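You operate a simulated robot arm through the tools that you are given. There is no shell and no other tool.

The job below is to be done with a simulated robot arm. You get a single attempt, and the scene is never put back.

## Task
Clip the net bag shut in the bag clipper and stand it back.
Fine: one clip; leave the sliding plate out. Set down upright: net bag. Where these are worked on the way, their far stop is far enough and under half their travel is too little: sliding plate.

Only the result counts: the job must be done as asked and must still hold three seconds after the hand-in. Knocking over, shifting, dropping, spilling or breaking anything else fails it.

## Robot
A 7-joint arm with a two-finger parallel gripper, fixed in place. Base frame: the origin is at the foot of the arm, x ahead of it, y to its left, z up. Lengths are in m, angles in rad, forces in N, time in s.
With the tool pointing down near the work surface it reaches from about 0.3 to 0.74 m from the base axis. Its first joint turns from -2.007 to 2.007 rad. Payload 3.91 kg.
The tool frame sits at the grasp point between the pads (the TCP): z along the fingers, y along the line on which they close. The tips reach 0.03 m beyond it. The gripper opens to 0.11 m. The fingers are 0.02 m wide and 0.01 m thick; the gripper's body (0.048 by 0.112 m) begins 0.055 m behind the TCP.
Orientation is that of the tool frame in the base frame, as a unit quaternion [x, y, z, w]. With the fingers straight down and closing along the base's y, the tool's x points along the base's -x, its y along +y and its z along -z.

## Interface
- The arm moves only by the tool step_arm. Its argument "rows" is a list of rows, each a list of 7 numbers: the turn, a rotation vector about the base's x, y, z in rad, then the shift along the base's x, y, z in m, then the gripper command, from -1 (fully open) to 1 (shut), values between in proportion. In form: [[ax, ay, az, dx, dy, dz, claw], ...]. A call has 1 to 20 rows; each row is the pose to reach, as a shift and turn from the pose commanded when the call began. Rows are played at 5 a second. More than 0.05 m and 0.15 rad between two rows, or a gripper value outside its range, and nothing of the call is played. Where a pose cannot be reached the arm comes as near as it can. A force on the tool above 90 N (or 10 N above the force at the start of the call, whichever is more), or a blocked arm, ends the call early, and 0.2 s more pass. Each finger travels about 0.108 m/s and halts on what it meets, pressing with about 21 N; the grip force reading is that of the motor and also rises with nothing between the fingers. The clock runs only during rows and for 0.2 s after the last one: add rows that repeat a pose to give the fingers time. The reply holds the time, the measured pose of the TCP, the force on the tool along the base axes, the opening and the grip force, in the units named above and with some noise, with the torque about the TCP (base axes, N m) and any sound that the robot's microphone picked up, and new pictures: "show" is both (left out), scene, wrist or none.
- Cameras (640 x 400 px; columns grow to the right, rows downward): "scene" is fixed at [0.4028, -0.5, 1.4671]; the picture's right is [0.94, 0.33, 0.00], its down [0.06, -0.17, -0.98] and it looks along [-0.33, 0.93, -0.18] (base axes); focal length 325 px, centre (320, 200). "wrist" rides on the gripper at [0.072, 0.017, -0.103] in the tool frame; the picture's right is [-0.23, 0.97, 0.00], its down [-0.76, -0.18, -0.62] and it looks along [-0.61, -0.14, 0.78] (tool axes); focal length 222 px, centre (320, 200).
- raise_lower(by): slides the trunk up (or, below 0, down) by that many m; the arm rides with it, the base frame stays. It gives what a move gives, with no picture.
- locate(camera, pixels): for up to 12 pixels [column, row] of the newest picture of that camera ("zoom" is the newest enlarged one), the place [x, y, z] in the base frame of the surface seen there, good to about 0.003 m, but the place of the scene camera against the robot may be out by one fixed shift of up to 0.012 m in any direction. The clock stands still meanwhile.
- inspect(camera, box): a new picture of the part [left, top, right, bottom] of that camera's present view, enlarged. The clock stands still meanwhile.
- finish_job(): hands the job in; it is judged then, once.

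Unless the task says otherwise, let go and move clear before handing in.

The tools are called after "Request:" as a command line: name --pt "numbers of a row" for each row, then --argument value for the rest, lists and objects as JSON in quotes. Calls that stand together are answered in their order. step_arm: Moves the arm, as the interface text tells. Its arguments: {"type":"object","properties":{"rows":{"type":"array","items":{"type":"array","items":{"type":"number"}}},"show":{"type":"string","enum":["both","scene","wrist","none"]}},"required":["rows"]} The other tools are called the same way: raise_lower (by) slides the trunk up or down; locate (camera, pixels) gives the place of the surface under pixels of a picture; inspect (camera, box) takes an enlarged picture of a part of a camera's view; finish_job () hands the job in.

At the start:

```text
time: 0.0
tcp_pos: [-0.0068, 0.3828, 1.5141]
tool_rot: [0.002, 1.0, -0.009, -0.002]
ft_force: [0.1, 0.7, 0.4]
torque: [-0.01, -0.01, 0.0]
grip_width: 0.1098
finger_force: 0.0
trunk travel left (down, up): [-0.875, 0.115]
```

scene: 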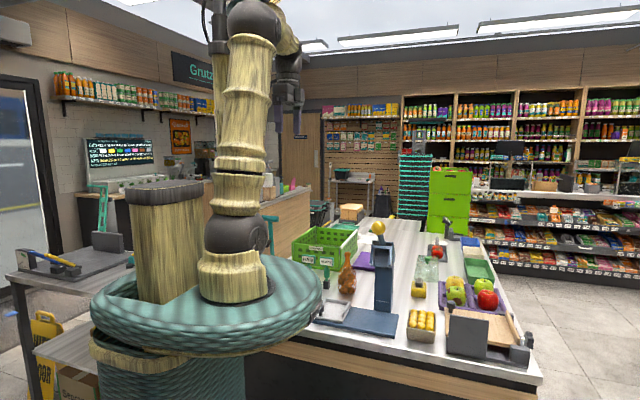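
wrist: 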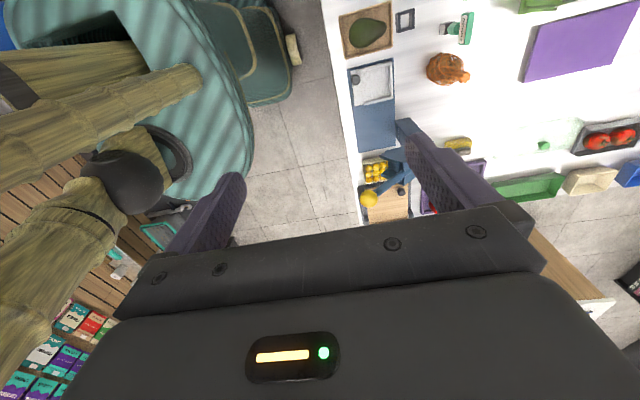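

The scene shows a work counter around pixels (300-540, 220-380) with several devices; I need a closer look to find the net bag and the bag clipper.

Request:
inspect --camera "scene" --box '[280, 200, 440, 350]'

Request:
inspect --camera "scene" --box '[400, 200, 550, 380]'

Request:
inspect --camera "scene" --box '[0, 170, 160, 320]'

Request:
inspect --camera "wrist" --box '[320, 0, 640, 240]'

```text
2.67 times, centred on (360, 275) of scene
```

zoom: 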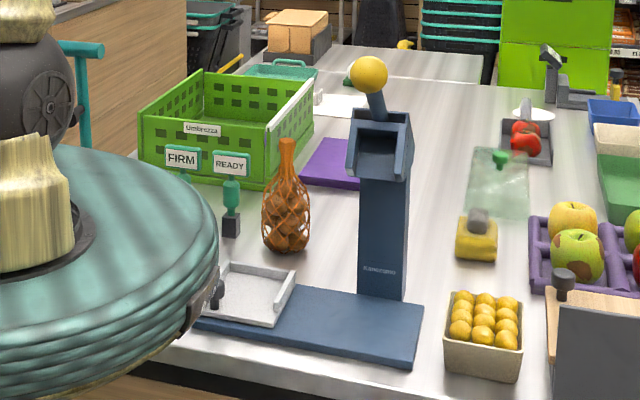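

```text
2.22 times, centred on (475, 290) of scene
```

zoom: 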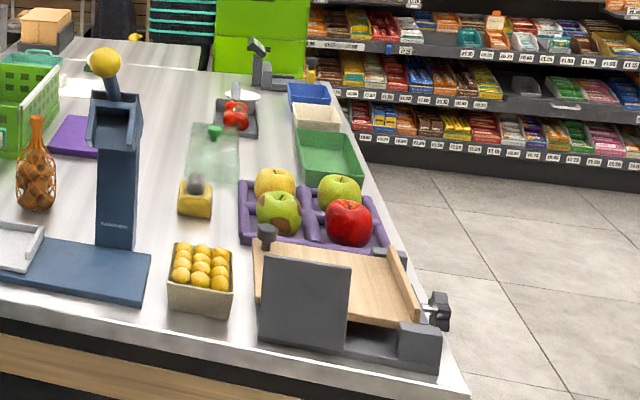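

```text
2.67 times, centred on (80, 245) of scene
```

zoom: 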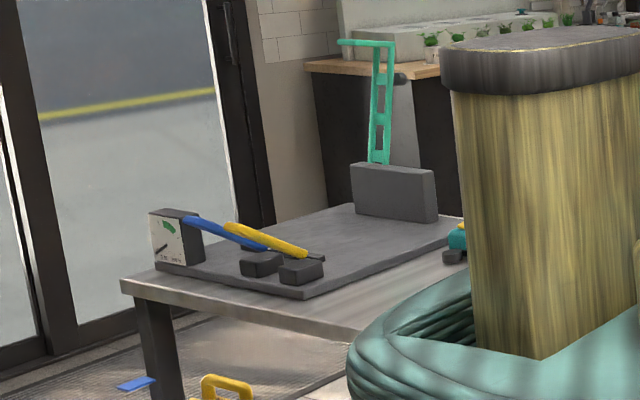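

```text
1.67 times, centred on (480, 120) of wrist
```

zoom: 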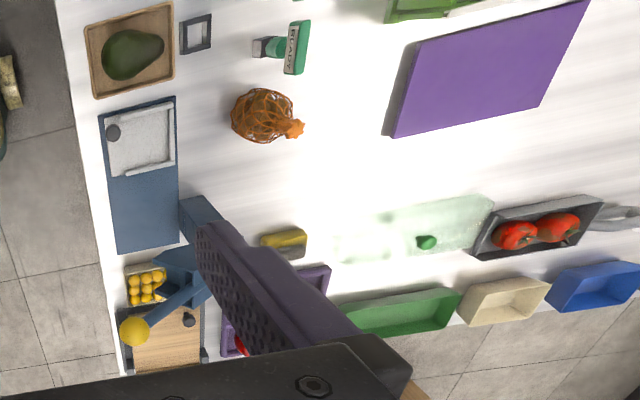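

The blue device with a column, yellow ball lever and white plate (pixels 315-430, 225-335) looks like the bag clipper, and the orange net (347, 272) the net bag. I zoom in more for details and locate key points.

Request:
inspect --camera "scene" --box '[360, 215, 408, 245]'

Request:
inspect --camera "scene" --box '[365, 280, 405, 315]'

Request:
inspect --camera "scene" --box '[310, 285, 430, 345]'

Request:
inspect --camera "wrist" --box '[340, 40, 480, 230]'

Request:
locate --camera "scene" --pixels '[[377, 226], [347, 255], [347, 280], [385, 300], [361, 310], [325, 308], [337, 312], [436, 333], [372, 325], [384, 258], [342, 300], [380, 245]]'

Request:
locate --camera "wrist" --pixels '[[385, 84], [374, 130], [388, 119], [445, 70], [466, 77], [353, 102], [392, 145], [368, 199], [425, 120], [402, 160], [440, 65], [365, 180]]'

```text
13.33 times, centred on (384, 230) of scene
```

zoom: 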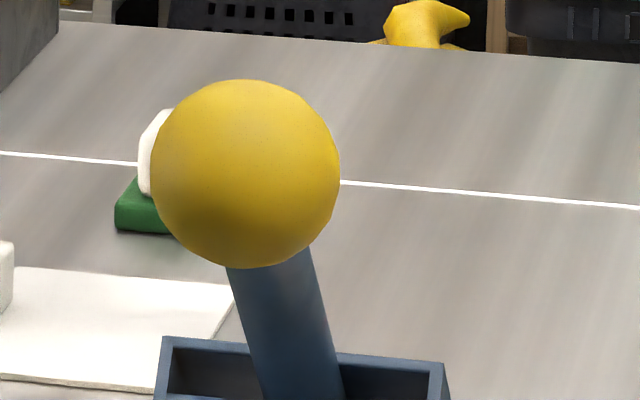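

```text
11.43 times, centred on (385, 298) of scene
```

zoom: 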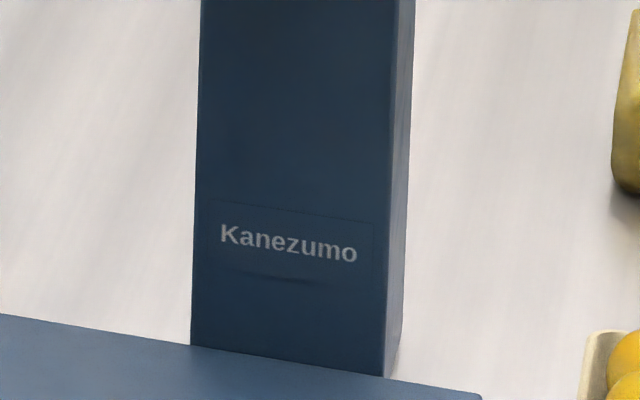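

```text
5.33 times, centred on (370, 315) of scene
```

zoom: 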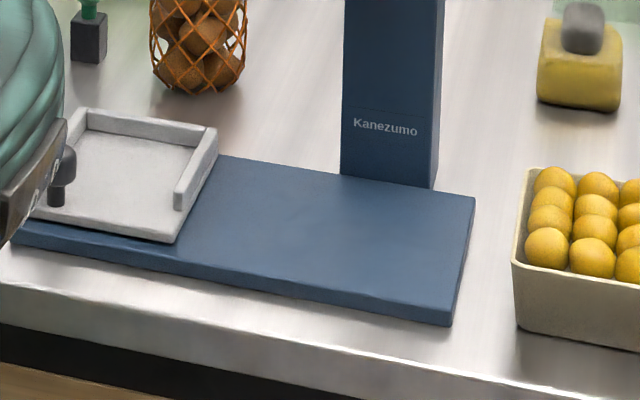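

```text
2.11 times, centred on (410, 135) of wrist
```

zoom: 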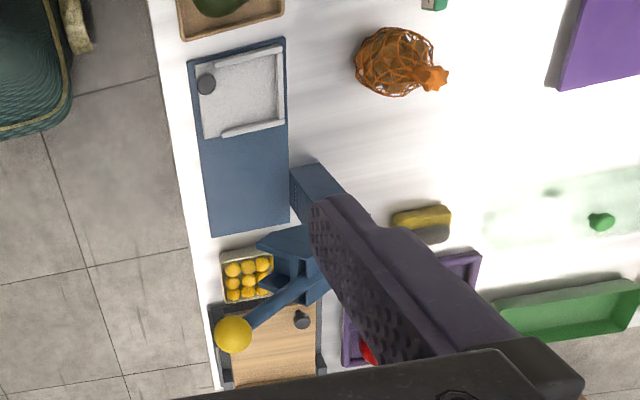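

```text
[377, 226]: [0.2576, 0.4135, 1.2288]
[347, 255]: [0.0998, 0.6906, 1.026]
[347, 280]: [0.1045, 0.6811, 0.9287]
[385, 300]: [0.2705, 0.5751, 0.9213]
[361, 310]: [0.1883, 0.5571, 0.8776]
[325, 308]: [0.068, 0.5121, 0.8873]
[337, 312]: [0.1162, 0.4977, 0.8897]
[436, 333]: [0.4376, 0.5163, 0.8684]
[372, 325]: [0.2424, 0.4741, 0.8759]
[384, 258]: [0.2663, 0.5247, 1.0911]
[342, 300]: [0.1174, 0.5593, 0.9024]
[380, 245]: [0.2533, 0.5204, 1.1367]
```

```text
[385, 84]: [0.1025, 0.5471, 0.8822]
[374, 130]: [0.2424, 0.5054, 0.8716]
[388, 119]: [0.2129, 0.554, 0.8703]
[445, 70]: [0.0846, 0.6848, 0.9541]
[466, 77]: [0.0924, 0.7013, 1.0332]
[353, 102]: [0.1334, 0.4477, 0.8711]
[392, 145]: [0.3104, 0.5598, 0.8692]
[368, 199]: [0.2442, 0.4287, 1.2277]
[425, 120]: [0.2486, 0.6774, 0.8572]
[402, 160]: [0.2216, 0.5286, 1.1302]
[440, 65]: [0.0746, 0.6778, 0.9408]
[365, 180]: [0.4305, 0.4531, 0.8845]
```

The clipper has a column at about x 0.27, y 0.575, a head at z about 1.1, and a yellow ball lever at (0.25, 0.42, 1.23). I'll zoom into the head, and check the bag's neck and the plate.

Request:
inspect --camera "scene" --box '[352, 212, 416, 282]'

Request:
inspect --camera "scene" --box '[330, 245, 365, 300]'

Request:
inspect --camera "wrist" --box '[390, 110, 430, 220]'

Request:
inspect --camera "scene" --box '[310, 285, 370, 335]'

```text
5.71 times, centred on (384, 247) of scene
```

zoom: 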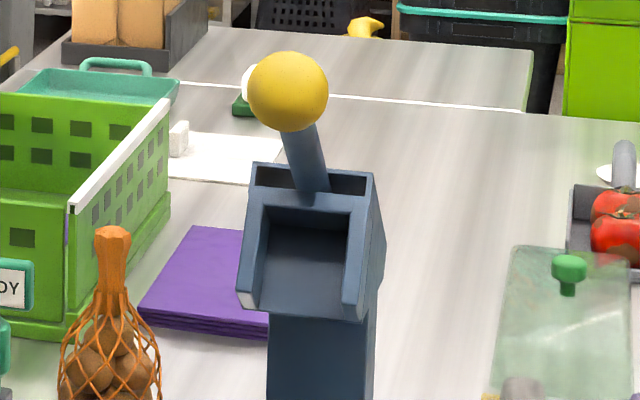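

```text
7.27 times, centred on (348, 272) of scene
```

zoom: 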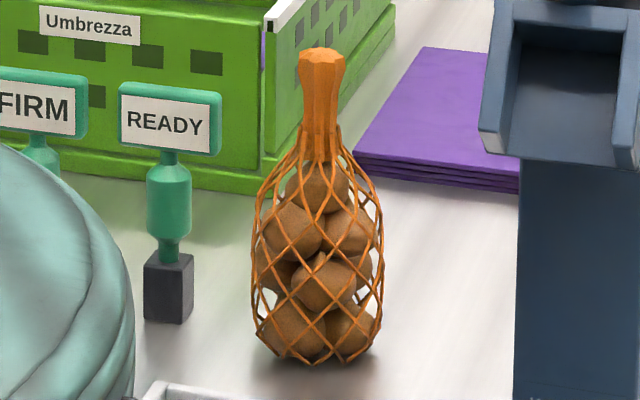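

```text
3.64 times, centred on (410, 165) of wrist
```

zoom: 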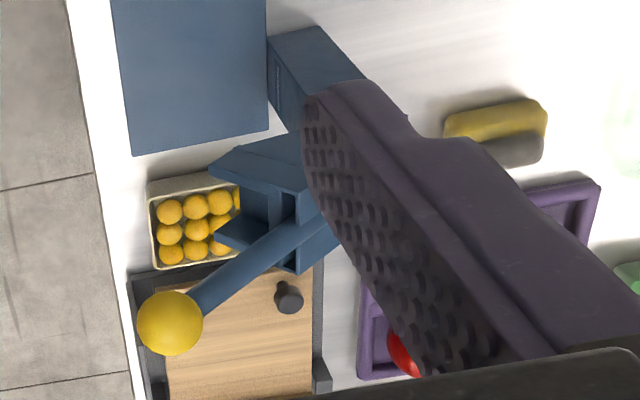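

```text
8.00 times, centred on (340, 310) of scene
```

zoom: 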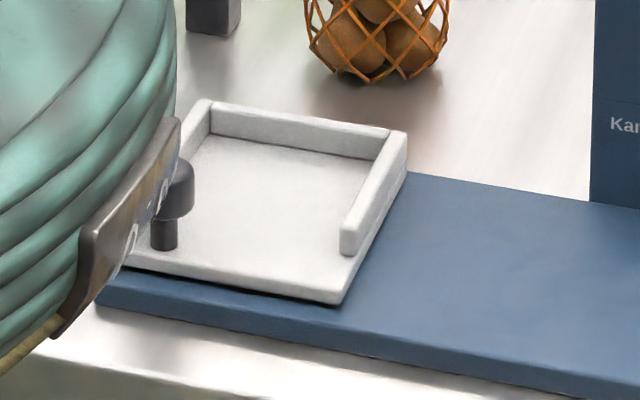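

The head is a U-shaped fork open toward the front and the plate has rims on three sides and a knob at its front left corner. I locate points on the head, lever, plate and bag precisely.

Request:
locate --camera "scene" --pixels '[[395, 264], [413, 266], [397, 245], [399, 242], [416, 244], [396, 257], [405, 263], [414, 258], [405, 255], [383, 235], [372, 228], [377, 219]]'

Request:
locate --camera "scene" --pixels '[[395, 268], [410, 270], [396, 295], [409, 305], [391, 311], [336, 298], [358, 304], [354, 315], [362, 322], [332, 309], [331, 315], [349, 294]]'

Request:
locate --camera "scene" --pixels '[[364, 241], [395, 243], [360, 262], [389, 266], [371, 255], [382, 262], [372, 248], [392, 255], [384, 235], [365, 260], [378, 247], [398, 251]]'

Request:
locate --camera "wrist" --pixels '[[470, 78], [455, 68], [440, 54], [425, 70], [440, 85], [385, 78], [400, 62], [403, 98], [402, 85], [389, 102], [385, 63], [430, 75]]'

```text
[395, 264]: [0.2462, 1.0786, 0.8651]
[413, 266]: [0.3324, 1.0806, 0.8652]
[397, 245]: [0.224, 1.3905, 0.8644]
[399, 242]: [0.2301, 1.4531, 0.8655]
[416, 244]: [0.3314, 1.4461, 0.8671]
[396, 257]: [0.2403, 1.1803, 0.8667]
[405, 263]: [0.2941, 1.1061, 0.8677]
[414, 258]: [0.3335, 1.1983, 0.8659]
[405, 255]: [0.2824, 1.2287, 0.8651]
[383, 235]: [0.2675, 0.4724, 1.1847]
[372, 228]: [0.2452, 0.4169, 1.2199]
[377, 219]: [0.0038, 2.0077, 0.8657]
```

```text
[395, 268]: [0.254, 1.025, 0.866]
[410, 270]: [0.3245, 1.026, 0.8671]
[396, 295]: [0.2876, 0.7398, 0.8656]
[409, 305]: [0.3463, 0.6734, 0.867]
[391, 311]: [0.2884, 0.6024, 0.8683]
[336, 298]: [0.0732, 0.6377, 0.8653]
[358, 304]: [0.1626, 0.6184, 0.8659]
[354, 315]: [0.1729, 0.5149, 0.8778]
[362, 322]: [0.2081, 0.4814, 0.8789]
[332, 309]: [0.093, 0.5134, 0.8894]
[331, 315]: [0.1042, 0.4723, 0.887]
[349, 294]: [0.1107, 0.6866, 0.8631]
```

```text
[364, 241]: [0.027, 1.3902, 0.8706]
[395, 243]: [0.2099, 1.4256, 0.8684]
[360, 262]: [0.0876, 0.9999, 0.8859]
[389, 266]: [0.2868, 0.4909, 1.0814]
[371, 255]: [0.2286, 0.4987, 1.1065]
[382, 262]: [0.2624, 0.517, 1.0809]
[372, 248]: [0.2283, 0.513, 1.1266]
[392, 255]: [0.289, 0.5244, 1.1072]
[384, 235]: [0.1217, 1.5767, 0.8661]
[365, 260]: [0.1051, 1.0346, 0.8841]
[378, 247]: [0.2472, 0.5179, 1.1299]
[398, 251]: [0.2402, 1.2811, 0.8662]
```

```text
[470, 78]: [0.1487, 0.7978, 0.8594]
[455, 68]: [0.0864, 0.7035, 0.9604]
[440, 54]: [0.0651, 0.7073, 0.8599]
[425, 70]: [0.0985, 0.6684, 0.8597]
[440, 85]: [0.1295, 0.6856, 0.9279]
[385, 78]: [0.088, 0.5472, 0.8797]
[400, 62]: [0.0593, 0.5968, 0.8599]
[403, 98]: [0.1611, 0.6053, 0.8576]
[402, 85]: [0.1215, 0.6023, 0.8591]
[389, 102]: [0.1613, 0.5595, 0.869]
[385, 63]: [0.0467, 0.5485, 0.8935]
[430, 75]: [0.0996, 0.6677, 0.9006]
```

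The bag stands at about (0.095, 0.69) with its top at z≈1.033 (robot frame), and the plate lies around (0.11, 0.50). I now turn the tool 90° about z so the wrist camera looks outward over the clipper and bag.

Request:
step_arm --pt "0 0 0.13 0.008 -0.005 -0.01 -1" --pt "0 0 0.26 0.017 -0.011 -0.02 -1" --pt "0 0 0.39 0.026 -0.017 -0.03 -1" --pt "0 0 0.52 0.035 -0.023 -0.04 -1" --pt "0 0 0.65 0.044 -0.029 -0.05 -1" --pt "0 0 0.78 0.053 -0.035 -0.06 -1" --pt "0 0 0.91 0.062 -0.041 -0.07 -1" --pt "0 0 1.04 0.071 -0.047 -0.08 -1" --pt "0 0 1.17 0.08 -0.053 -0.09 -1" --pt "0 0 1.3 0.089 -0.06 -0.1 -1" --pt "0 0 1.43 0.098 -0.066 -0.11 -1" --pt "0 0 1.5708 0.107 -0.073 -0.12 -1" --pt "0 0 1.5708 0.107 -0.083 -0.13 -1"

```text
time: 2.8
tcp_pos: [0.0987, 0.3004, 1.3849]
tool_rot: [-0.707, 0.708, -0.007, 0.005]
ft_force: [0.0, -0.6, 0.6]
torque: [0.0, -0.02, 0.01]
grip_width: 0.1101
finger_force: 0.1
trunk travel left (down, up): [-0.875, 0.115]
```

scene: 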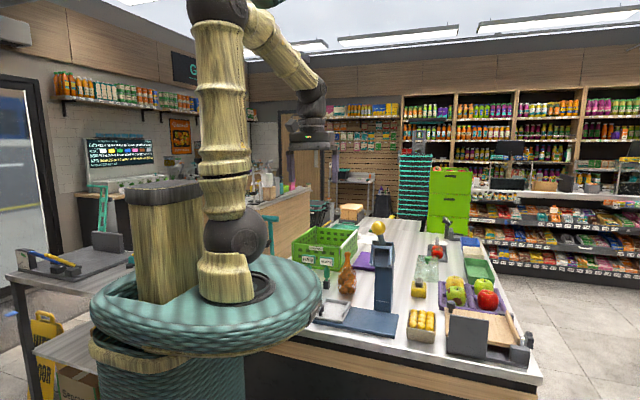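
wrist: 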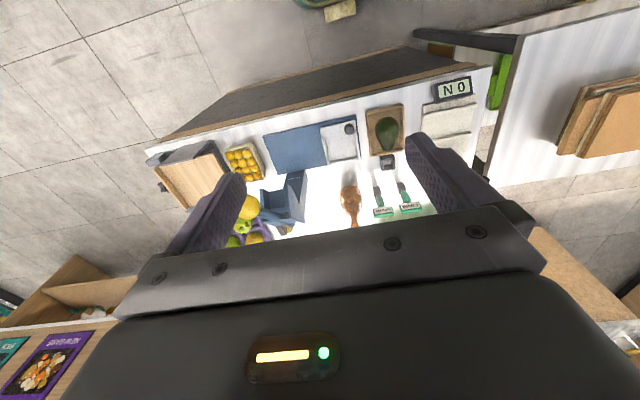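

The arm reached the turned pose; the wrist now views the clipper (260-360, 120-220) and the bag (350, 205) upside-down. I zoom in there.

Request:
inspect --camera "wrist" --box '[240, 100, 440, 240]'

Request:
locate --camera "wrist" --pixels '[[350, 128], [324, 128], [355, 124], [357, 155], [328, 160], [354, 220], [350, 200], [351, 186], [300, 173], [282, 208], [249, 207], [268, 138]]'

```text
2.86 times, centred on (340, 170) of wrist
```

zoom: 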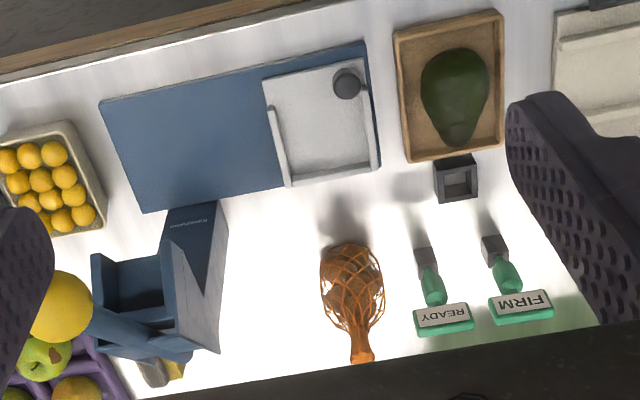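

```text
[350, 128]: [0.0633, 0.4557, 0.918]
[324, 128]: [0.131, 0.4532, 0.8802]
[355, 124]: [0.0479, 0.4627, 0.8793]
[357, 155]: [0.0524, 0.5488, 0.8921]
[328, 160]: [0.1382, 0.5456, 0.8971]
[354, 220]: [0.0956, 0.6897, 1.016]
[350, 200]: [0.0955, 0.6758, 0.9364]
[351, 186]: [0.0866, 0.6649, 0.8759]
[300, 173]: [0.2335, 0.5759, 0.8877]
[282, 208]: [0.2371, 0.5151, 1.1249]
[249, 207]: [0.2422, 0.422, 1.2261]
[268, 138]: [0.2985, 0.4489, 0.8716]
```

The plate spans x 0.048–0.14, y 0.453–0.55, knob top near (0.063, 0.460, 0.918). I zoom on the head and plate for finer detail.

Request:
inspect --camera "wrist" --box '[240, 165, 330, 225]'

Request:
inspect --camera "wrist" --box '[310, 110, 390, 170]'

Request:
inspect --camera "scene" --box '[360, 215, 410, 275]'

```text
6.67 times, centred on (285, 195) of wrist
```

zoom: 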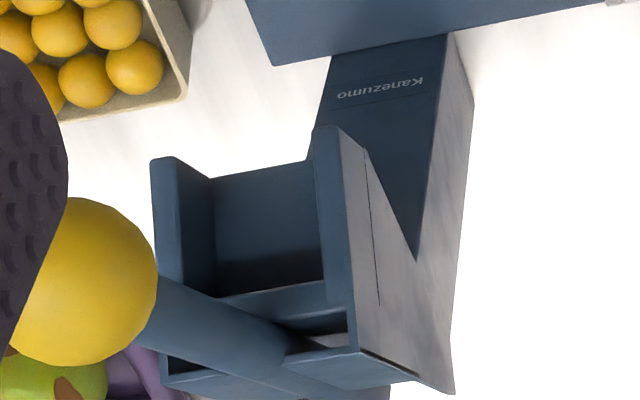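

```text
6.67 times, centred on (350, 140) of wrist
```

zoom: 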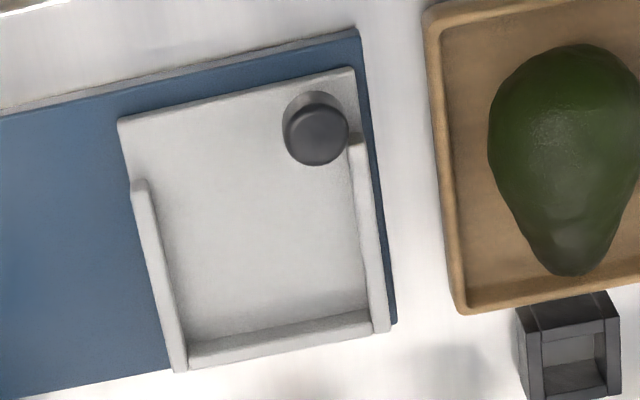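

```text
6.67 times, centred on (385, 245) of scene
```

zoom: 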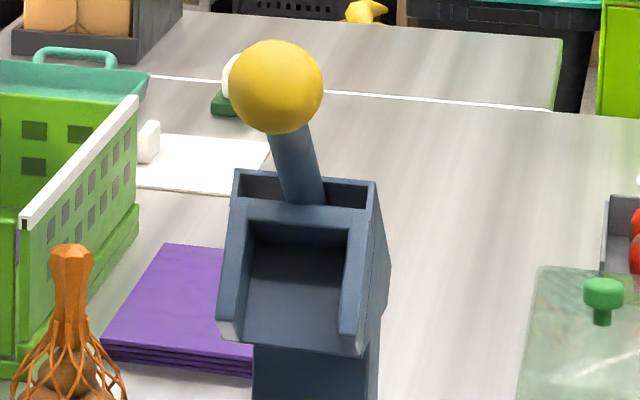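

I locate head details in the newest zoom (scene) and in the wrist picture to understand the mouth of the clipper.

Request:
locate --camera "zoom" --pixels '[[295, 232], [295, 260], [295, 290], [295, 325], [295, 340], [228, 320], [352, 340], [235, 230], [360, 240], [275, 85], [295, 170], [300, 375]]'

Request:
locate --camera "wrist" --pixels '[[276.8, 191.5], [276.8, 195], [276.8, 200], [276.8, 206], [278, 211.5], [288, 190], [288, 205], [263, 192], [263, 205], [295, 210], [291, 219], [303, 200]]'

Request:
locate --camera "wrist" --pixels '[[349.5, 130], [347, 127], [343.5, 127], [355, 132], [322.5, 139], [325, 152], [328, 164], [331, 162], [345, 160], [356, 158], [354.5, 140], [340, 145]]'

```text
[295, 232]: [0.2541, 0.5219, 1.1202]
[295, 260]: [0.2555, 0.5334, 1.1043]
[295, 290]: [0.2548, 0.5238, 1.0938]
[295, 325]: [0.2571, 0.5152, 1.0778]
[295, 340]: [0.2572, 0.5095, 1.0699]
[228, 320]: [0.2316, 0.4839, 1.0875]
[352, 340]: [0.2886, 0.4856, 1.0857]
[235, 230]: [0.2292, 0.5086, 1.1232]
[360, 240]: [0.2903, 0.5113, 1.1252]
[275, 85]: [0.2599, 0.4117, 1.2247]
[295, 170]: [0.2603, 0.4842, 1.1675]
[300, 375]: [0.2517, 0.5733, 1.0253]
```

```text
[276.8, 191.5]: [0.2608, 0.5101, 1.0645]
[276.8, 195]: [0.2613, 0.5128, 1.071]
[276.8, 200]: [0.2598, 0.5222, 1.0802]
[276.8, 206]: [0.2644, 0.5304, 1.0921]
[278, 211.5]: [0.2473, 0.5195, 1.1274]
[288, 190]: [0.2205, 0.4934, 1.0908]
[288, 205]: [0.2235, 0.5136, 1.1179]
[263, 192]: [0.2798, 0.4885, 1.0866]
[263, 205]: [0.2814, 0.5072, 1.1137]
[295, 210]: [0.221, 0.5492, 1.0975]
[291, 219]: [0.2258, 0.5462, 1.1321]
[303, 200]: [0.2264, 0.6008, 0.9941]
```

```text
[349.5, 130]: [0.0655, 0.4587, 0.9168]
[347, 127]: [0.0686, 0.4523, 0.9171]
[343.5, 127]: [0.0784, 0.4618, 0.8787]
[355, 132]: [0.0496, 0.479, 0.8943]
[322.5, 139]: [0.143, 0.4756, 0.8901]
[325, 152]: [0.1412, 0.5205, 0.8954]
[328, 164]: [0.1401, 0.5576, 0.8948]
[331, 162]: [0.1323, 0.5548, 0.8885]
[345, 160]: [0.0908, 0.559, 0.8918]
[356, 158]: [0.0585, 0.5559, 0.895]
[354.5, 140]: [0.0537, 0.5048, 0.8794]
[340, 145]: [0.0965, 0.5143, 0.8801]
```

The mouth sits between cheeks at x≈0.225 and 0.283, with the lower lip at (y 0.51, z 1.065); the bag on the plate (top ≈1.055) will slide just beneath it. I check the robot's own disc and the table edge for clearance.

Request:
locate --camera "scene" --pixels '[[230, 280], [320, 300], [290, 270], [210, 340], [280, 335], [300, 345], [400, 365], [520, 390], [100, 300], [165, 195], [240, 240], [440, 370]]'

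Request:
locate --camera "wrist" --pixels '[[160, 140], [250, 125], [350, 98], [380, 90], [320, 8], [440, 60], [385, 165], [240, 165], [255, 150], [365, 115], [405, 110], [300, 110]]'

```text
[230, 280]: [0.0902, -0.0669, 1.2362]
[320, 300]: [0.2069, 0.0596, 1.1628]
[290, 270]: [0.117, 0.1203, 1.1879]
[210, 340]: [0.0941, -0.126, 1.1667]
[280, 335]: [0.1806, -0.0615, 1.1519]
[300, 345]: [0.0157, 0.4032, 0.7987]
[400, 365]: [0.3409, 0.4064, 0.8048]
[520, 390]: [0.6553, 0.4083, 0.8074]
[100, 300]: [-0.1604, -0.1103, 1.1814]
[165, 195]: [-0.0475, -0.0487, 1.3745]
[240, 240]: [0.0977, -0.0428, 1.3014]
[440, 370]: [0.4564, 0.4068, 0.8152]
```

```text
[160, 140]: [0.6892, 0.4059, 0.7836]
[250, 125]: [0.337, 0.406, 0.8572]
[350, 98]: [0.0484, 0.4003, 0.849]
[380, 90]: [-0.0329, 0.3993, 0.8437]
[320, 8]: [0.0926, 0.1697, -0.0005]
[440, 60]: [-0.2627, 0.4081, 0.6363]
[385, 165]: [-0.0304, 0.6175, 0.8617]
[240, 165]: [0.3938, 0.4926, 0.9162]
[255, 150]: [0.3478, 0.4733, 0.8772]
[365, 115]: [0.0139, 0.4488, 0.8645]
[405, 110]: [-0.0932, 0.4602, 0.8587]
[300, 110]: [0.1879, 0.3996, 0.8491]
```

The disc is at z≈1.19 with radius ~0.2 and the counter's front edge is at y≈0.405, so there is room. I move the open gripper toward the bag, staying above it, to view neck and neighbouring signs closely.

Request:
step_arm --pt "0 0 0 0 0.03 -0.01 -1" --pt "0 0 0 0 0.06 -0.03 -1" --pt "0 0 0 0 0.09 -0.05 -1" --pt "0 0 0 0 0.12 -0.07 -1" --pt "0 0 0 0 0.15 -0.09 -1" --pt "0 0 0 0 0.18 -0.11 -1" --pt "0 0 0 0 0.21 -0.13 -1" --pt "0 0 0 0 0.24 -0.15 -1" --pt "0 0 0 0 0.27 -0.17 -1" --pt "0 0 0 0 0.29 -0.19 -1"

```text
time: 5.0
tcp_pos: [0.1, 0.5926, 1.1939]
tool_rot: [-0.706, 0.709, -0.008, 0.004]
ft_force: [0.3, 0.3, 0.0]
torque: [-0.03, -0.02, 0.0]
grip_width: 0.11
finger_force: 0.0
trunk travel left (down, up): [-0.875, 0.115]
```

scene: 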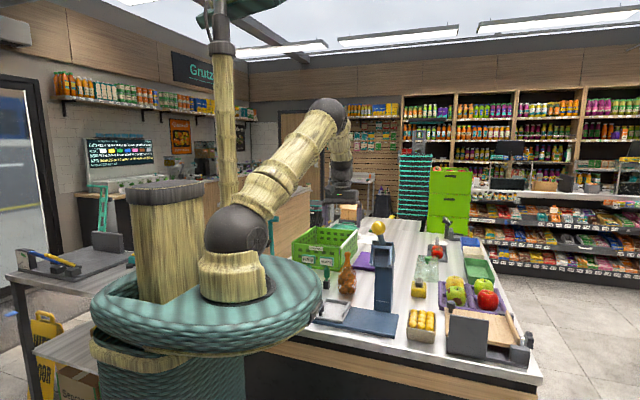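
wrist: 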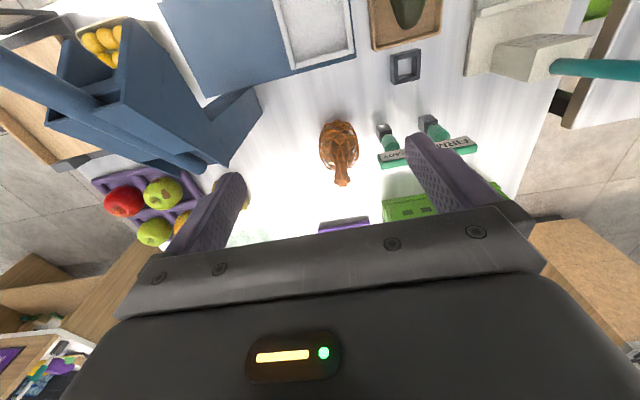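

The bag (340, 150) is now near, with the READY sign beside it at (390, 150). I zoom in and locate neck, bag sides and the signs.

Request:
inspect --camera "wrist" --box '[290, 95, 450, 215]'

Request:
locate --camera "wrist" --pixels '[[342, 183], [340, 175], [346, 175], [343, 165], [343, 158], [338, 150], [322, 142], [356, 142], [338, 122], [390, 155], [384, 132], [440, 148]]'

```text
3.33 times, centred on (370, 155) of wrist
```

zoom: 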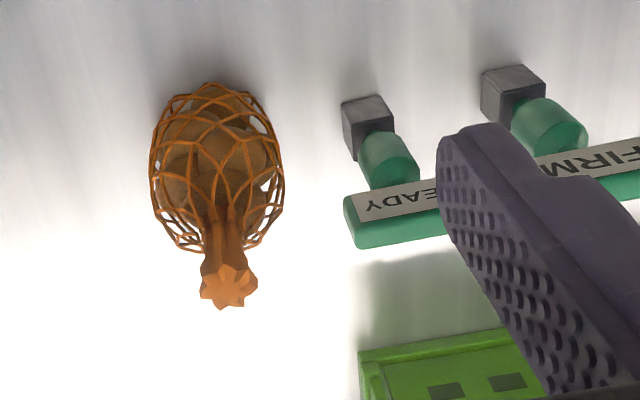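

```text
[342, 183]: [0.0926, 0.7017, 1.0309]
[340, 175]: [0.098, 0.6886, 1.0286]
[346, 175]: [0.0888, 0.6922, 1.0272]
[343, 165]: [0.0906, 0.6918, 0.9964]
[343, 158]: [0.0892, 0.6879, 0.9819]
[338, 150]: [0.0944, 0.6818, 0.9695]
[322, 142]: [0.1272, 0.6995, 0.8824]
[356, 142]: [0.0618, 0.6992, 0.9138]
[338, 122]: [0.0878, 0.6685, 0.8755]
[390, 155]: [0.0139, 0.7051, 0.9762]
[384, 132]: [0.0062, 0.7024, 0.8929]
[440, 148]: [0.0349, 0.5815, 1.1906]
```

The neck is at about (0.0935, 0.6975) with top z 1.031, and the READY sign's edge lies near x 0.035. I narrow the gripper to about 0.06, correct a 1° tilt, and hover over the neck.

Request:
step_arm --pt "0 0.005 0 -0.002 0.03 -0.015 -0.4" --pt "0 0.01 0 -0.004 0.06 -0.03 -0.09" --pt "0 0.016 0 -0.006 0.085 -0.045 -0.09" --pt "0 0.016 0 -0.0067 0.106 -0.06 -0.09" --pt "0 0.016 0 -0.0067 0.106 -0.074 -0.09" --pt "0 0.016 0 -0.0067 0.106 -0.074 -0.09" --show "wrist"

```text
time: 6.4
tcp_pos: [0.0936, 0.6963, 1.1189]
tool_rot: [-0.706, 0.708, -0.002, -0.002]
ft_force: [0.0, 0.0, 0.8]
torque: [0.0, 0.01, 0.0]
grip_width: 0.06
finger_force: 0.1
trunk travel left (down, up): [-0.875, 0.115]
```

wrist: 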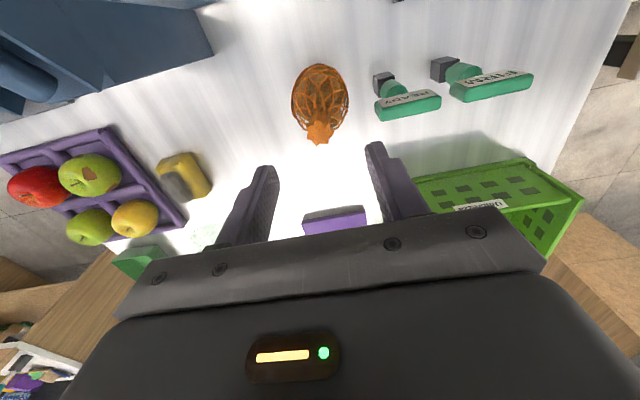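

Request:
locate --camera "wrist" --pixels '[[319, 138], [320, 133], [320, 126], [309, 132], [331, 132], [294, 98], [347, 98], [320, 68], [379, 106], [407, 100], [320, 142], [319, 115]]'

Request:
inspect --camera "wrist" --box '[260, 50, 400, 170]'

```text
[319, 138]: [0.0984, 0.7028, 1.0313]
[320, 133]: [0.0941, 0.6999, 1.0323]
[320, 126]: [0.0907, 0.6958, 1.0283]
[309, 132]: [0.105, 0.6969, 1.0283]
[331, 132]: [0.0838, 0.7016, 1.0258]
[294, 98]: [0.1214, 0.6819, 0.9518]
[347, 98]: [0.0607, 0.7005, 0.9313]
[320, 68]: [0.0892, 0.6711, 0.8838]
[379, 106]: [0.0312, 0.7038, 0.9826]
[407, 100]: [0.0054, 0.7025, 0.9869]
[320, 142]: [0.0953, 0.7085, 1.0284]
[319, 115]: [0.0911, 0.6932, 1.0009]
```

```text
3.33 times, centred on (330, 110) of wrist
```

zoom: 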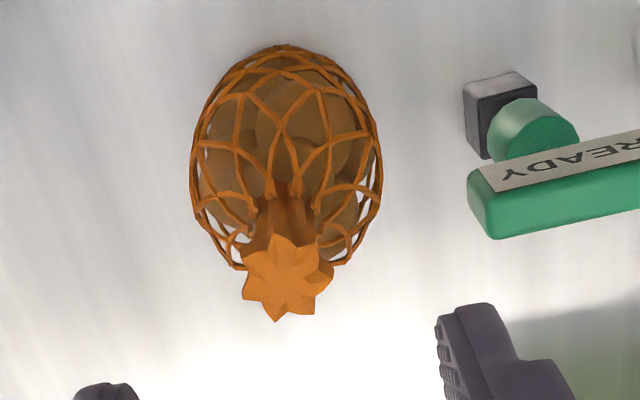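

The neck's top centre is at about (0.0945, 0.700, 1.031) and the sign edge at x 0.031 stays clear. I descend to z≈1.006 around the neck and close.

Request:
step_arm --pt "0 0 0 0.001 0.0035 -0.02 -0.09" --pt "0 0 0 0.001 0.0035 -0.045 -0.09" --pt "0 0 0 0.001 0.0035 -0.07 -0.09" --pt "0 0 0 0.001 0.0035 -0.095 -0.09" --pt "0 0 0 0.001 0.0035 -0.113 -0.09" --pt "0 0 0 0.001 0.0035 -0.113 -0.09"

```text
time: 7.8
tcp_pos: [0.0963, 0.699, 1.0056]
tool_rot: [-0.706, 0.709, -0.002, -0.001]
ft_force: [0.3, -0.6, -0.4]
torque: [0.01, 0.0, -0.01]
grip_width: 0.06
finger_force: 0.1
trunk travel left (down, up): [-0.875, 0.115]
```

scene: 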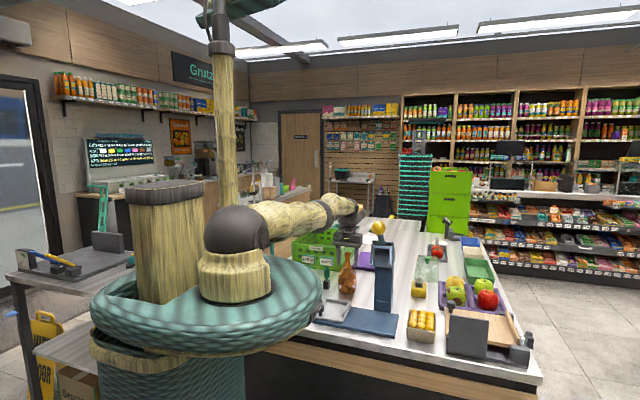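
wrist: 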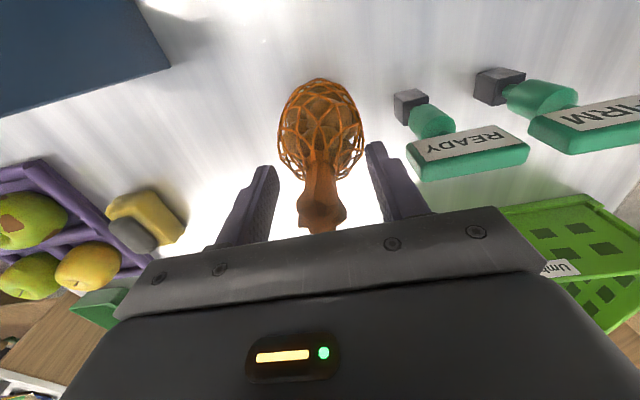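

The neck now sits between the fingers in the wrist view (320, 190). I check both views closely before closing.

Request:
inspect --camera "scene" --box '[310, 205, 400, 300]'

Request:
locate --camera "wrist" --pixels '[[312, 190], [322, 190], [330, 190], [320, 180], [320, 215], [275, 190], [378, 170], [310, 175], [330, 175], [318, 200], [305, 210], [340, 210]]'

```text
4.21 times, centred on (355, 252) of scene
```

zoom: 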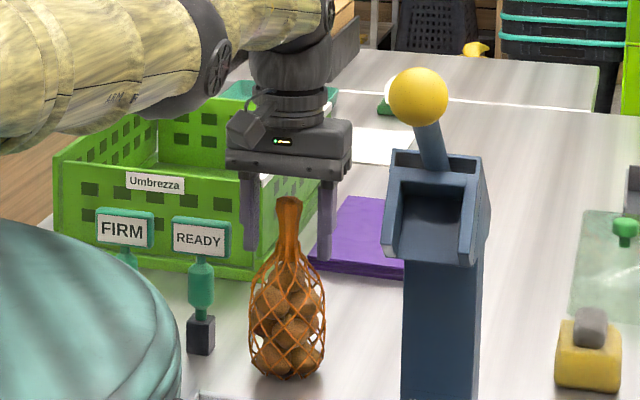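

```text
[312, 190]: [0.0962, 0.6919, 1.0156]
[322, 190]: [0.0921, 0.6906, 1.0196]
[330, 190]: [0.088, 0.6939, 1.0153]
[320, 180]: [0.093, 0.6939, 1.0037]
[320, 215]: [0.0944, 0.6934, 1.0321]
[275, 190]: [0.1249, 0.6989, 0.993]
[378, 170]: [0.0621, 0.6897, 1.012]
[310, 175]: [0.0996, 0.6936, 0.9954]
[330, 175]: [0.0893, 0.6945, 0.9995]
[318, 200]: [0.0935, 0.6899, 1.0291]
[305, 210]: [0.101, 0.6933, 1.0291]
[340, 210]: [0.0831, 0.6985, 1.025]
```

The neck is centred at x≈0.0935 between the pads at z≈1.005. I shift 1.5 mm to centre and close the gripper.

Request:
step_arm --pt "0 0 0 -0.0015 0 0 0.2" --pt "0 0 0 -0.0015 0 0 0.5" --pt "0 0 0 -0.0015 0 0 0.7" --pt "0 0 0 -0.0015 0 0 1" --pt "0 0 0 -0.0015 0 0 1" --pt "0 0 0 -0.0015 0 0 1"

```text
time: 9.2
tcp_pos: [0.0946, 0.6987, 1.0061]
tool_rot: [-0.706, 0.708, -0.001, 0.0]
ft_force: [2.8, 1.9, 5.3]
torque: [0.2, -0.06, -0.07]
grip_width: 0.026
finger_force: 21.2
out of reach, approached as far as the arm can: row 1
trunk travel left (down, up): [-0.875, 0.115]
```

scene: 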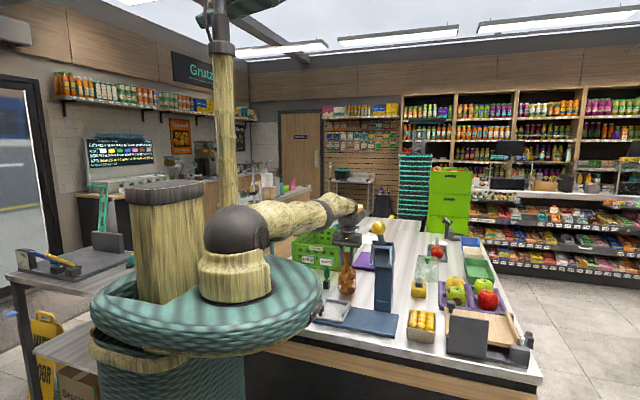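
wrist: 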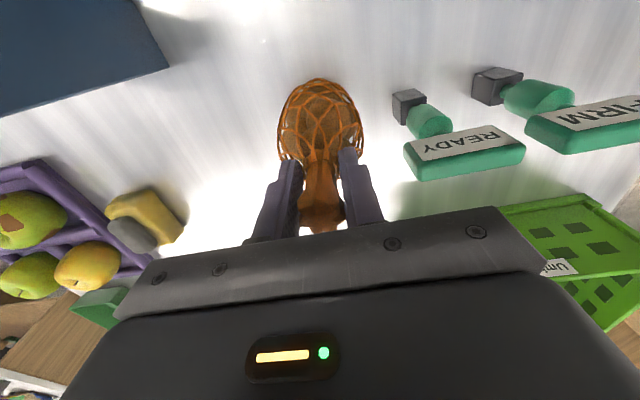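

The grip is on (width 0.026, 21 N). I lift the bag 6 cm straight up and check that it hangs upright.

Request:
step_arm --pt "0 0 0 0 0 0.015 1" --pt "0 0 0 0 0 0.03 1" --pt "0 0 0 0 0 0.045 1" --pt "0 0 0 0 0 0.06 1" --pt "0 0 0 0 0 0.06 1"

```text
time: 10.4
tcp_pos: [0.0928, 0.7014, 1.0665]
tool_rot: [-0.706, 0.709, -0.002, -0.001]
ft_force: [-0.2, -0.8, -3.6]
torque: [-0.03, -0.05, 0.01]
grip_width: 0.0238
finger_force: 21.6
out of reach, approached as far as the arm can: row 1
trunk travel left (down, up): [-0.875, 0.115]
```

scene: 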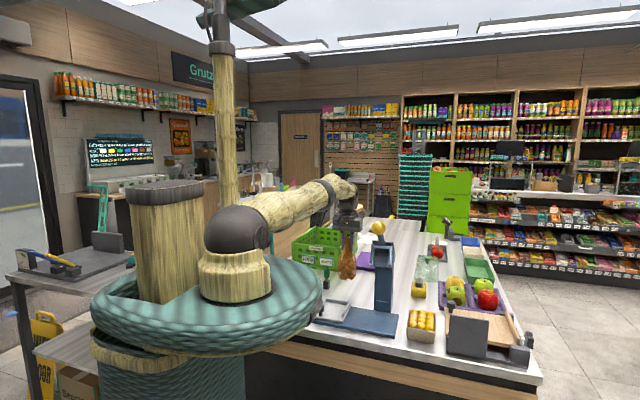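
wrist: 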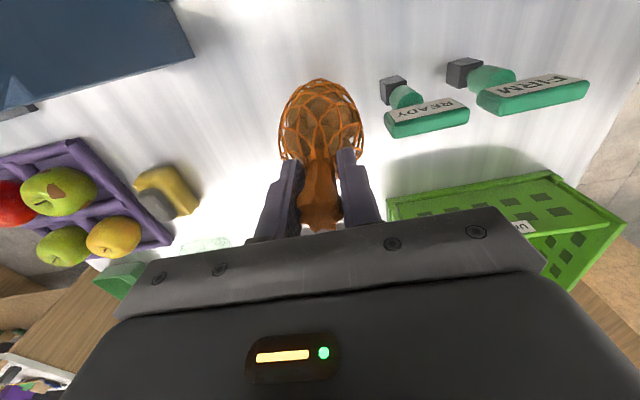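

The bag hangs upright, held with about 3.6 N weight. I carry it along -y to above the plate and look again.

Request:
step_arm --pt "0 0 0 0 -0.02 0.005 1" --pt "0 0 0 0 -0.055 0.01 1" --pt "0 0 0 0 -0.09 0.01 1" --pt "0 0 0 0 -0.125 0.01 1" --pt "0 0 0 0 -0.16 0.01 1" --pt "0 0 0 0.001 -0.185 0.01 1" --pt "0 0 0 0.002 -0.195 0.01 1" --pt "0 0 0 0.002 -0.195 0.01 1"

```text
time: 12.2
tcp_pos: [0.095, 0.5048, 1.078]
tool_rot: [-0.706, 0.708, -0.002, -0.001]
ft_force: [-0.2, -1.0, -4.0]
torque: [-0.01, 0.09, -0.01]
grip_width: 0.0237
finger_force: 20.9
trunk travel left (down, up): [-0.875, 0.115]
```

scene: 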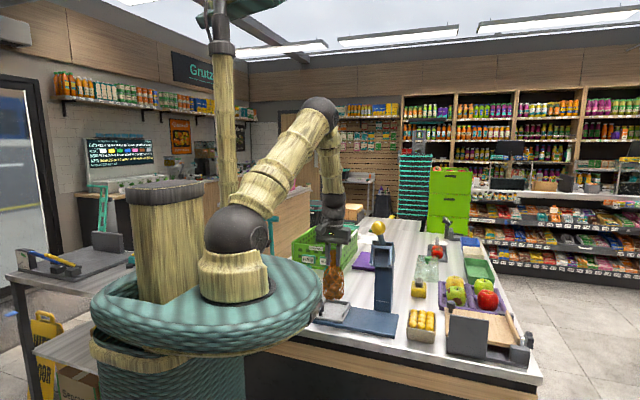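
wrist: 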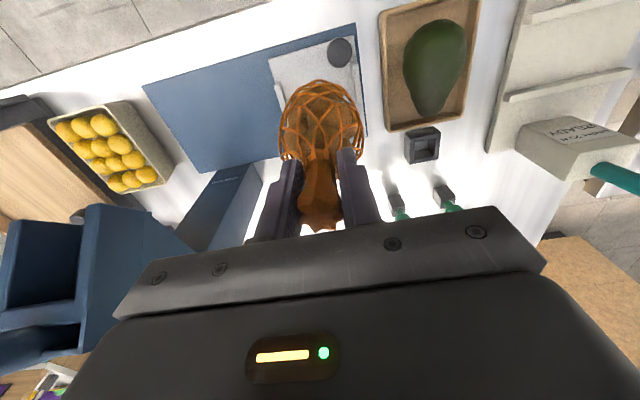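

The bag is above the plate (wrist 320, 130). I zoom to see the plate's rims relative to the bag from both cameras.

Request:
inspect --camera "wrist" --box '[240, 20, 400, 180]'

Request:
locate --camera "wrist" --pixels '[[339, 50], [330, 55], [349, 55], [269, 62], [274, 88], [279, 105], [280, 85], [356, 80], [363, 90], [366, 130], [281, 128], [320, 82]]'

Request:
inspect --camera "scene" --box '[300, 220, 400, 340]'

```text
2.50 times, centred on (320, 100) of wrist
```

zoom: 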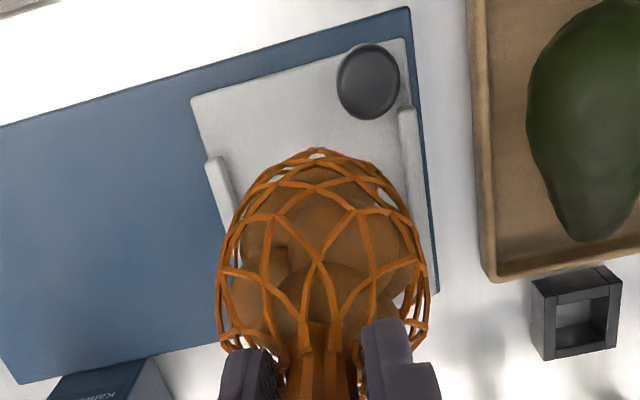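

```text
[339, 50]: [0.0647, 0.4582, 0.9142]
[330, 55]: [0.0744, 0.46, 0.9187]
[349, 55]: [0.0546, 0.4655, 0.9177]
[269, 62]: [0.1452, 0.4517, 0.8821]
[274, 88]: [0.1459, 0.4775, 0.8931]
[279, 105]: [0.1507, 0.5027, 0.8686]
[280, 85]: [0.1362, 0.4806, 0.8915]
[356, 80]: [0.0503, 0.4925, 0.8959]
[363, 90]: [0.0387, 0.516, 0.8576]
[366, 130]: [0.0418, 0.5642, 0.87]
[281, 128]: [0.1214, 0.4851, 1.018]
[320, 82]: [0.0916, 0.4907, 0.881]
```

```text
3.33 times, centred on (350, 280) of scene
```

zoom: 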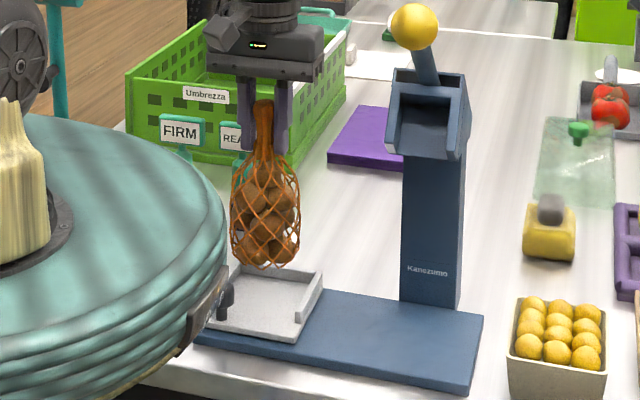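

The plate's interior spans x≈0.055–0.137, y≈0.452–0.548 (centre ≈0.0965, 0.50), floor at 0.8805, so the bag's TCP at set-down should be near z 1.0275. I lower most of the way with a 1.5 mm x correction.

Request:
step_arm --pt "0 0 0 0.0015 0 -0.012 1" --pt "0 0 0 0.0015 0 -0.024 1" --pt "0 0 0 0.0015 0 -0.034 1" --pt "0 0 0 0.0015 0 -0.041 1" --pt "0 0 0 0.0015 0 -0.045 1" --pt "0 0 0 0.0015 0 -0.045 1"

```text
time: 13.6
tcp_pos: [0.0956, 0.5043, 1.0325]
tool_rot: [-0.706, 0.708, -0.003, -0.001]
ft_force: [0.3, -0.4, -4.7]
torque: [-0.01, 0.01, 0.01]
grip_width: 0.0238
finger_force: 21.1
trunk travel left (down, up): [-0.875, 0.115]
```

scene: 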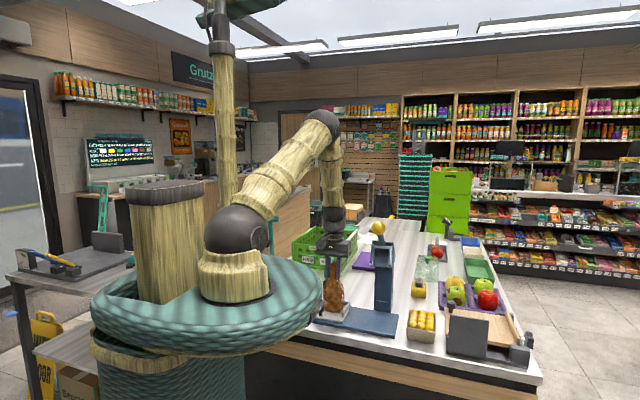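
wrist: 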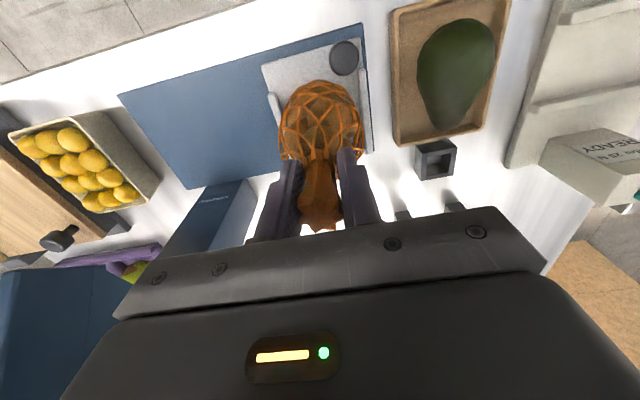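

Request:
inspect --camera "scene" --box '[305, 260, 375, 335]'

Request:
inspect --camera "wrist" --box '[240, 30, 400, 180]'

```text
5.33 times, centred on (340, 298) of scene
```

zoom: 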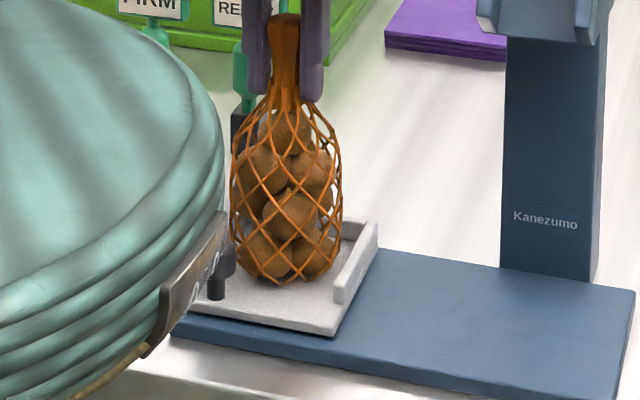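

```text
2.67 times, centred on (320, 105) of wrist
```

zoom: 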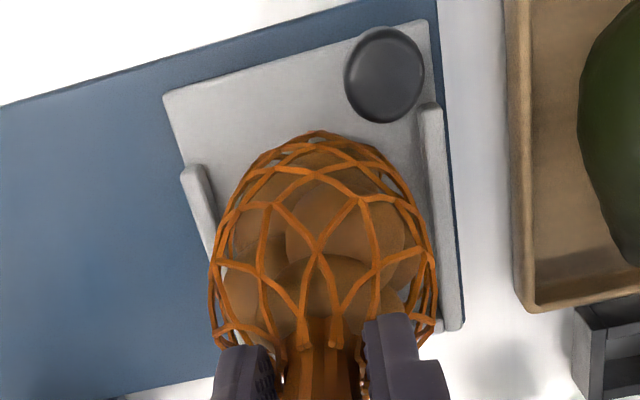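

The bag hangs about 5 mm above the plate floor, inside the rims. I lower slowly in small steps while watching the vertical force.

Request:
step_arm --pt "0 0 0 0.0008 0 -0.0015 1" --pt "0 0 0 0.0008 0 -0.003 1" --pt "0 0 0 0.0008 0 -0.0045 1" --pt "0 0 0 0.0008 0 -0.0045 1" --show "none"

```text
time: 14.6
tcp_pos: [0.0963, 0.5056, 1.0312]
tool_rot: [-0.705, 0.709, 0.0, 0.001]
ft_force: [0.7, 0.0, 23.6]
torque: [-0.43, 0.32, 0.08]
grip_width: 0.0239
finger_force: 21.5
trunk travel left (down, up): [-0.875, 0.115]
```

Contact with the plate is felt (23.6 N upward). I ease up by 3 mm to relieve it and then open the fingers gently.

Request:
step_arm --pt "0 0 0 0 0 0.0015 1" --pt "0 0 0 0 0 0.0025 1" --pt "0 0 0 0 0 0.0025 1" --show "none"

```text
time: 15.4
tcp_pos: [0.0971, 0.5043, 1.03]
tool_rot: [-0.706, 0.708, -0.002, -0.002]
ft_force: [0.2, 4.4, 5.0]
torque: [0.59, 0.2, -0.11]
grip_width: 0.0238
finger_force: 20.9
trunk travel left (down, up): [-0.875, 0.115]
```

The contact force is down to about 5 N. I open the fingers gradually to release the bag.

Request:
step_arm --pt "0 0 0 0 0 0 0.56" --pt "0 0 0 0 0 0 0.4" --pt "0 0 0 0 0 0 0.2" --pt "0 0 0 0 0 0 0" --pt "0 0 0 0 0 0 0"

```text
time: 16.6
tcp_pos: [0.0966, 0.5057, 1.0311]
tool_rot: [-0.706, 0.708, -0.002, 0.0]
ft_force: [-0.7, 0.4, 0.0]
torque: [-0.03, 0.02, -0.03]
grip_width: 0.055
finger_force: 0.1
trunk travel left (down, up): [-0.875, 0.115]
```

scene: 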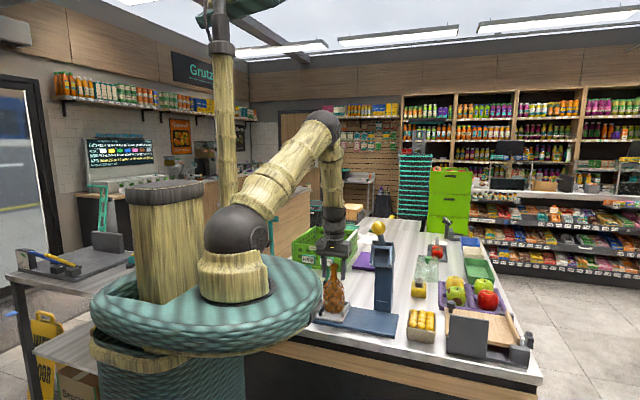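
wrist: 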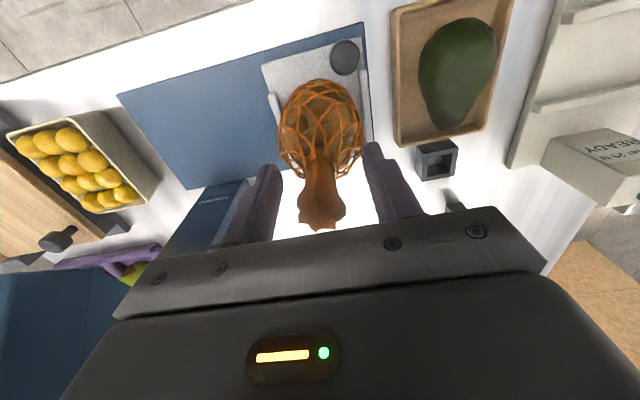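

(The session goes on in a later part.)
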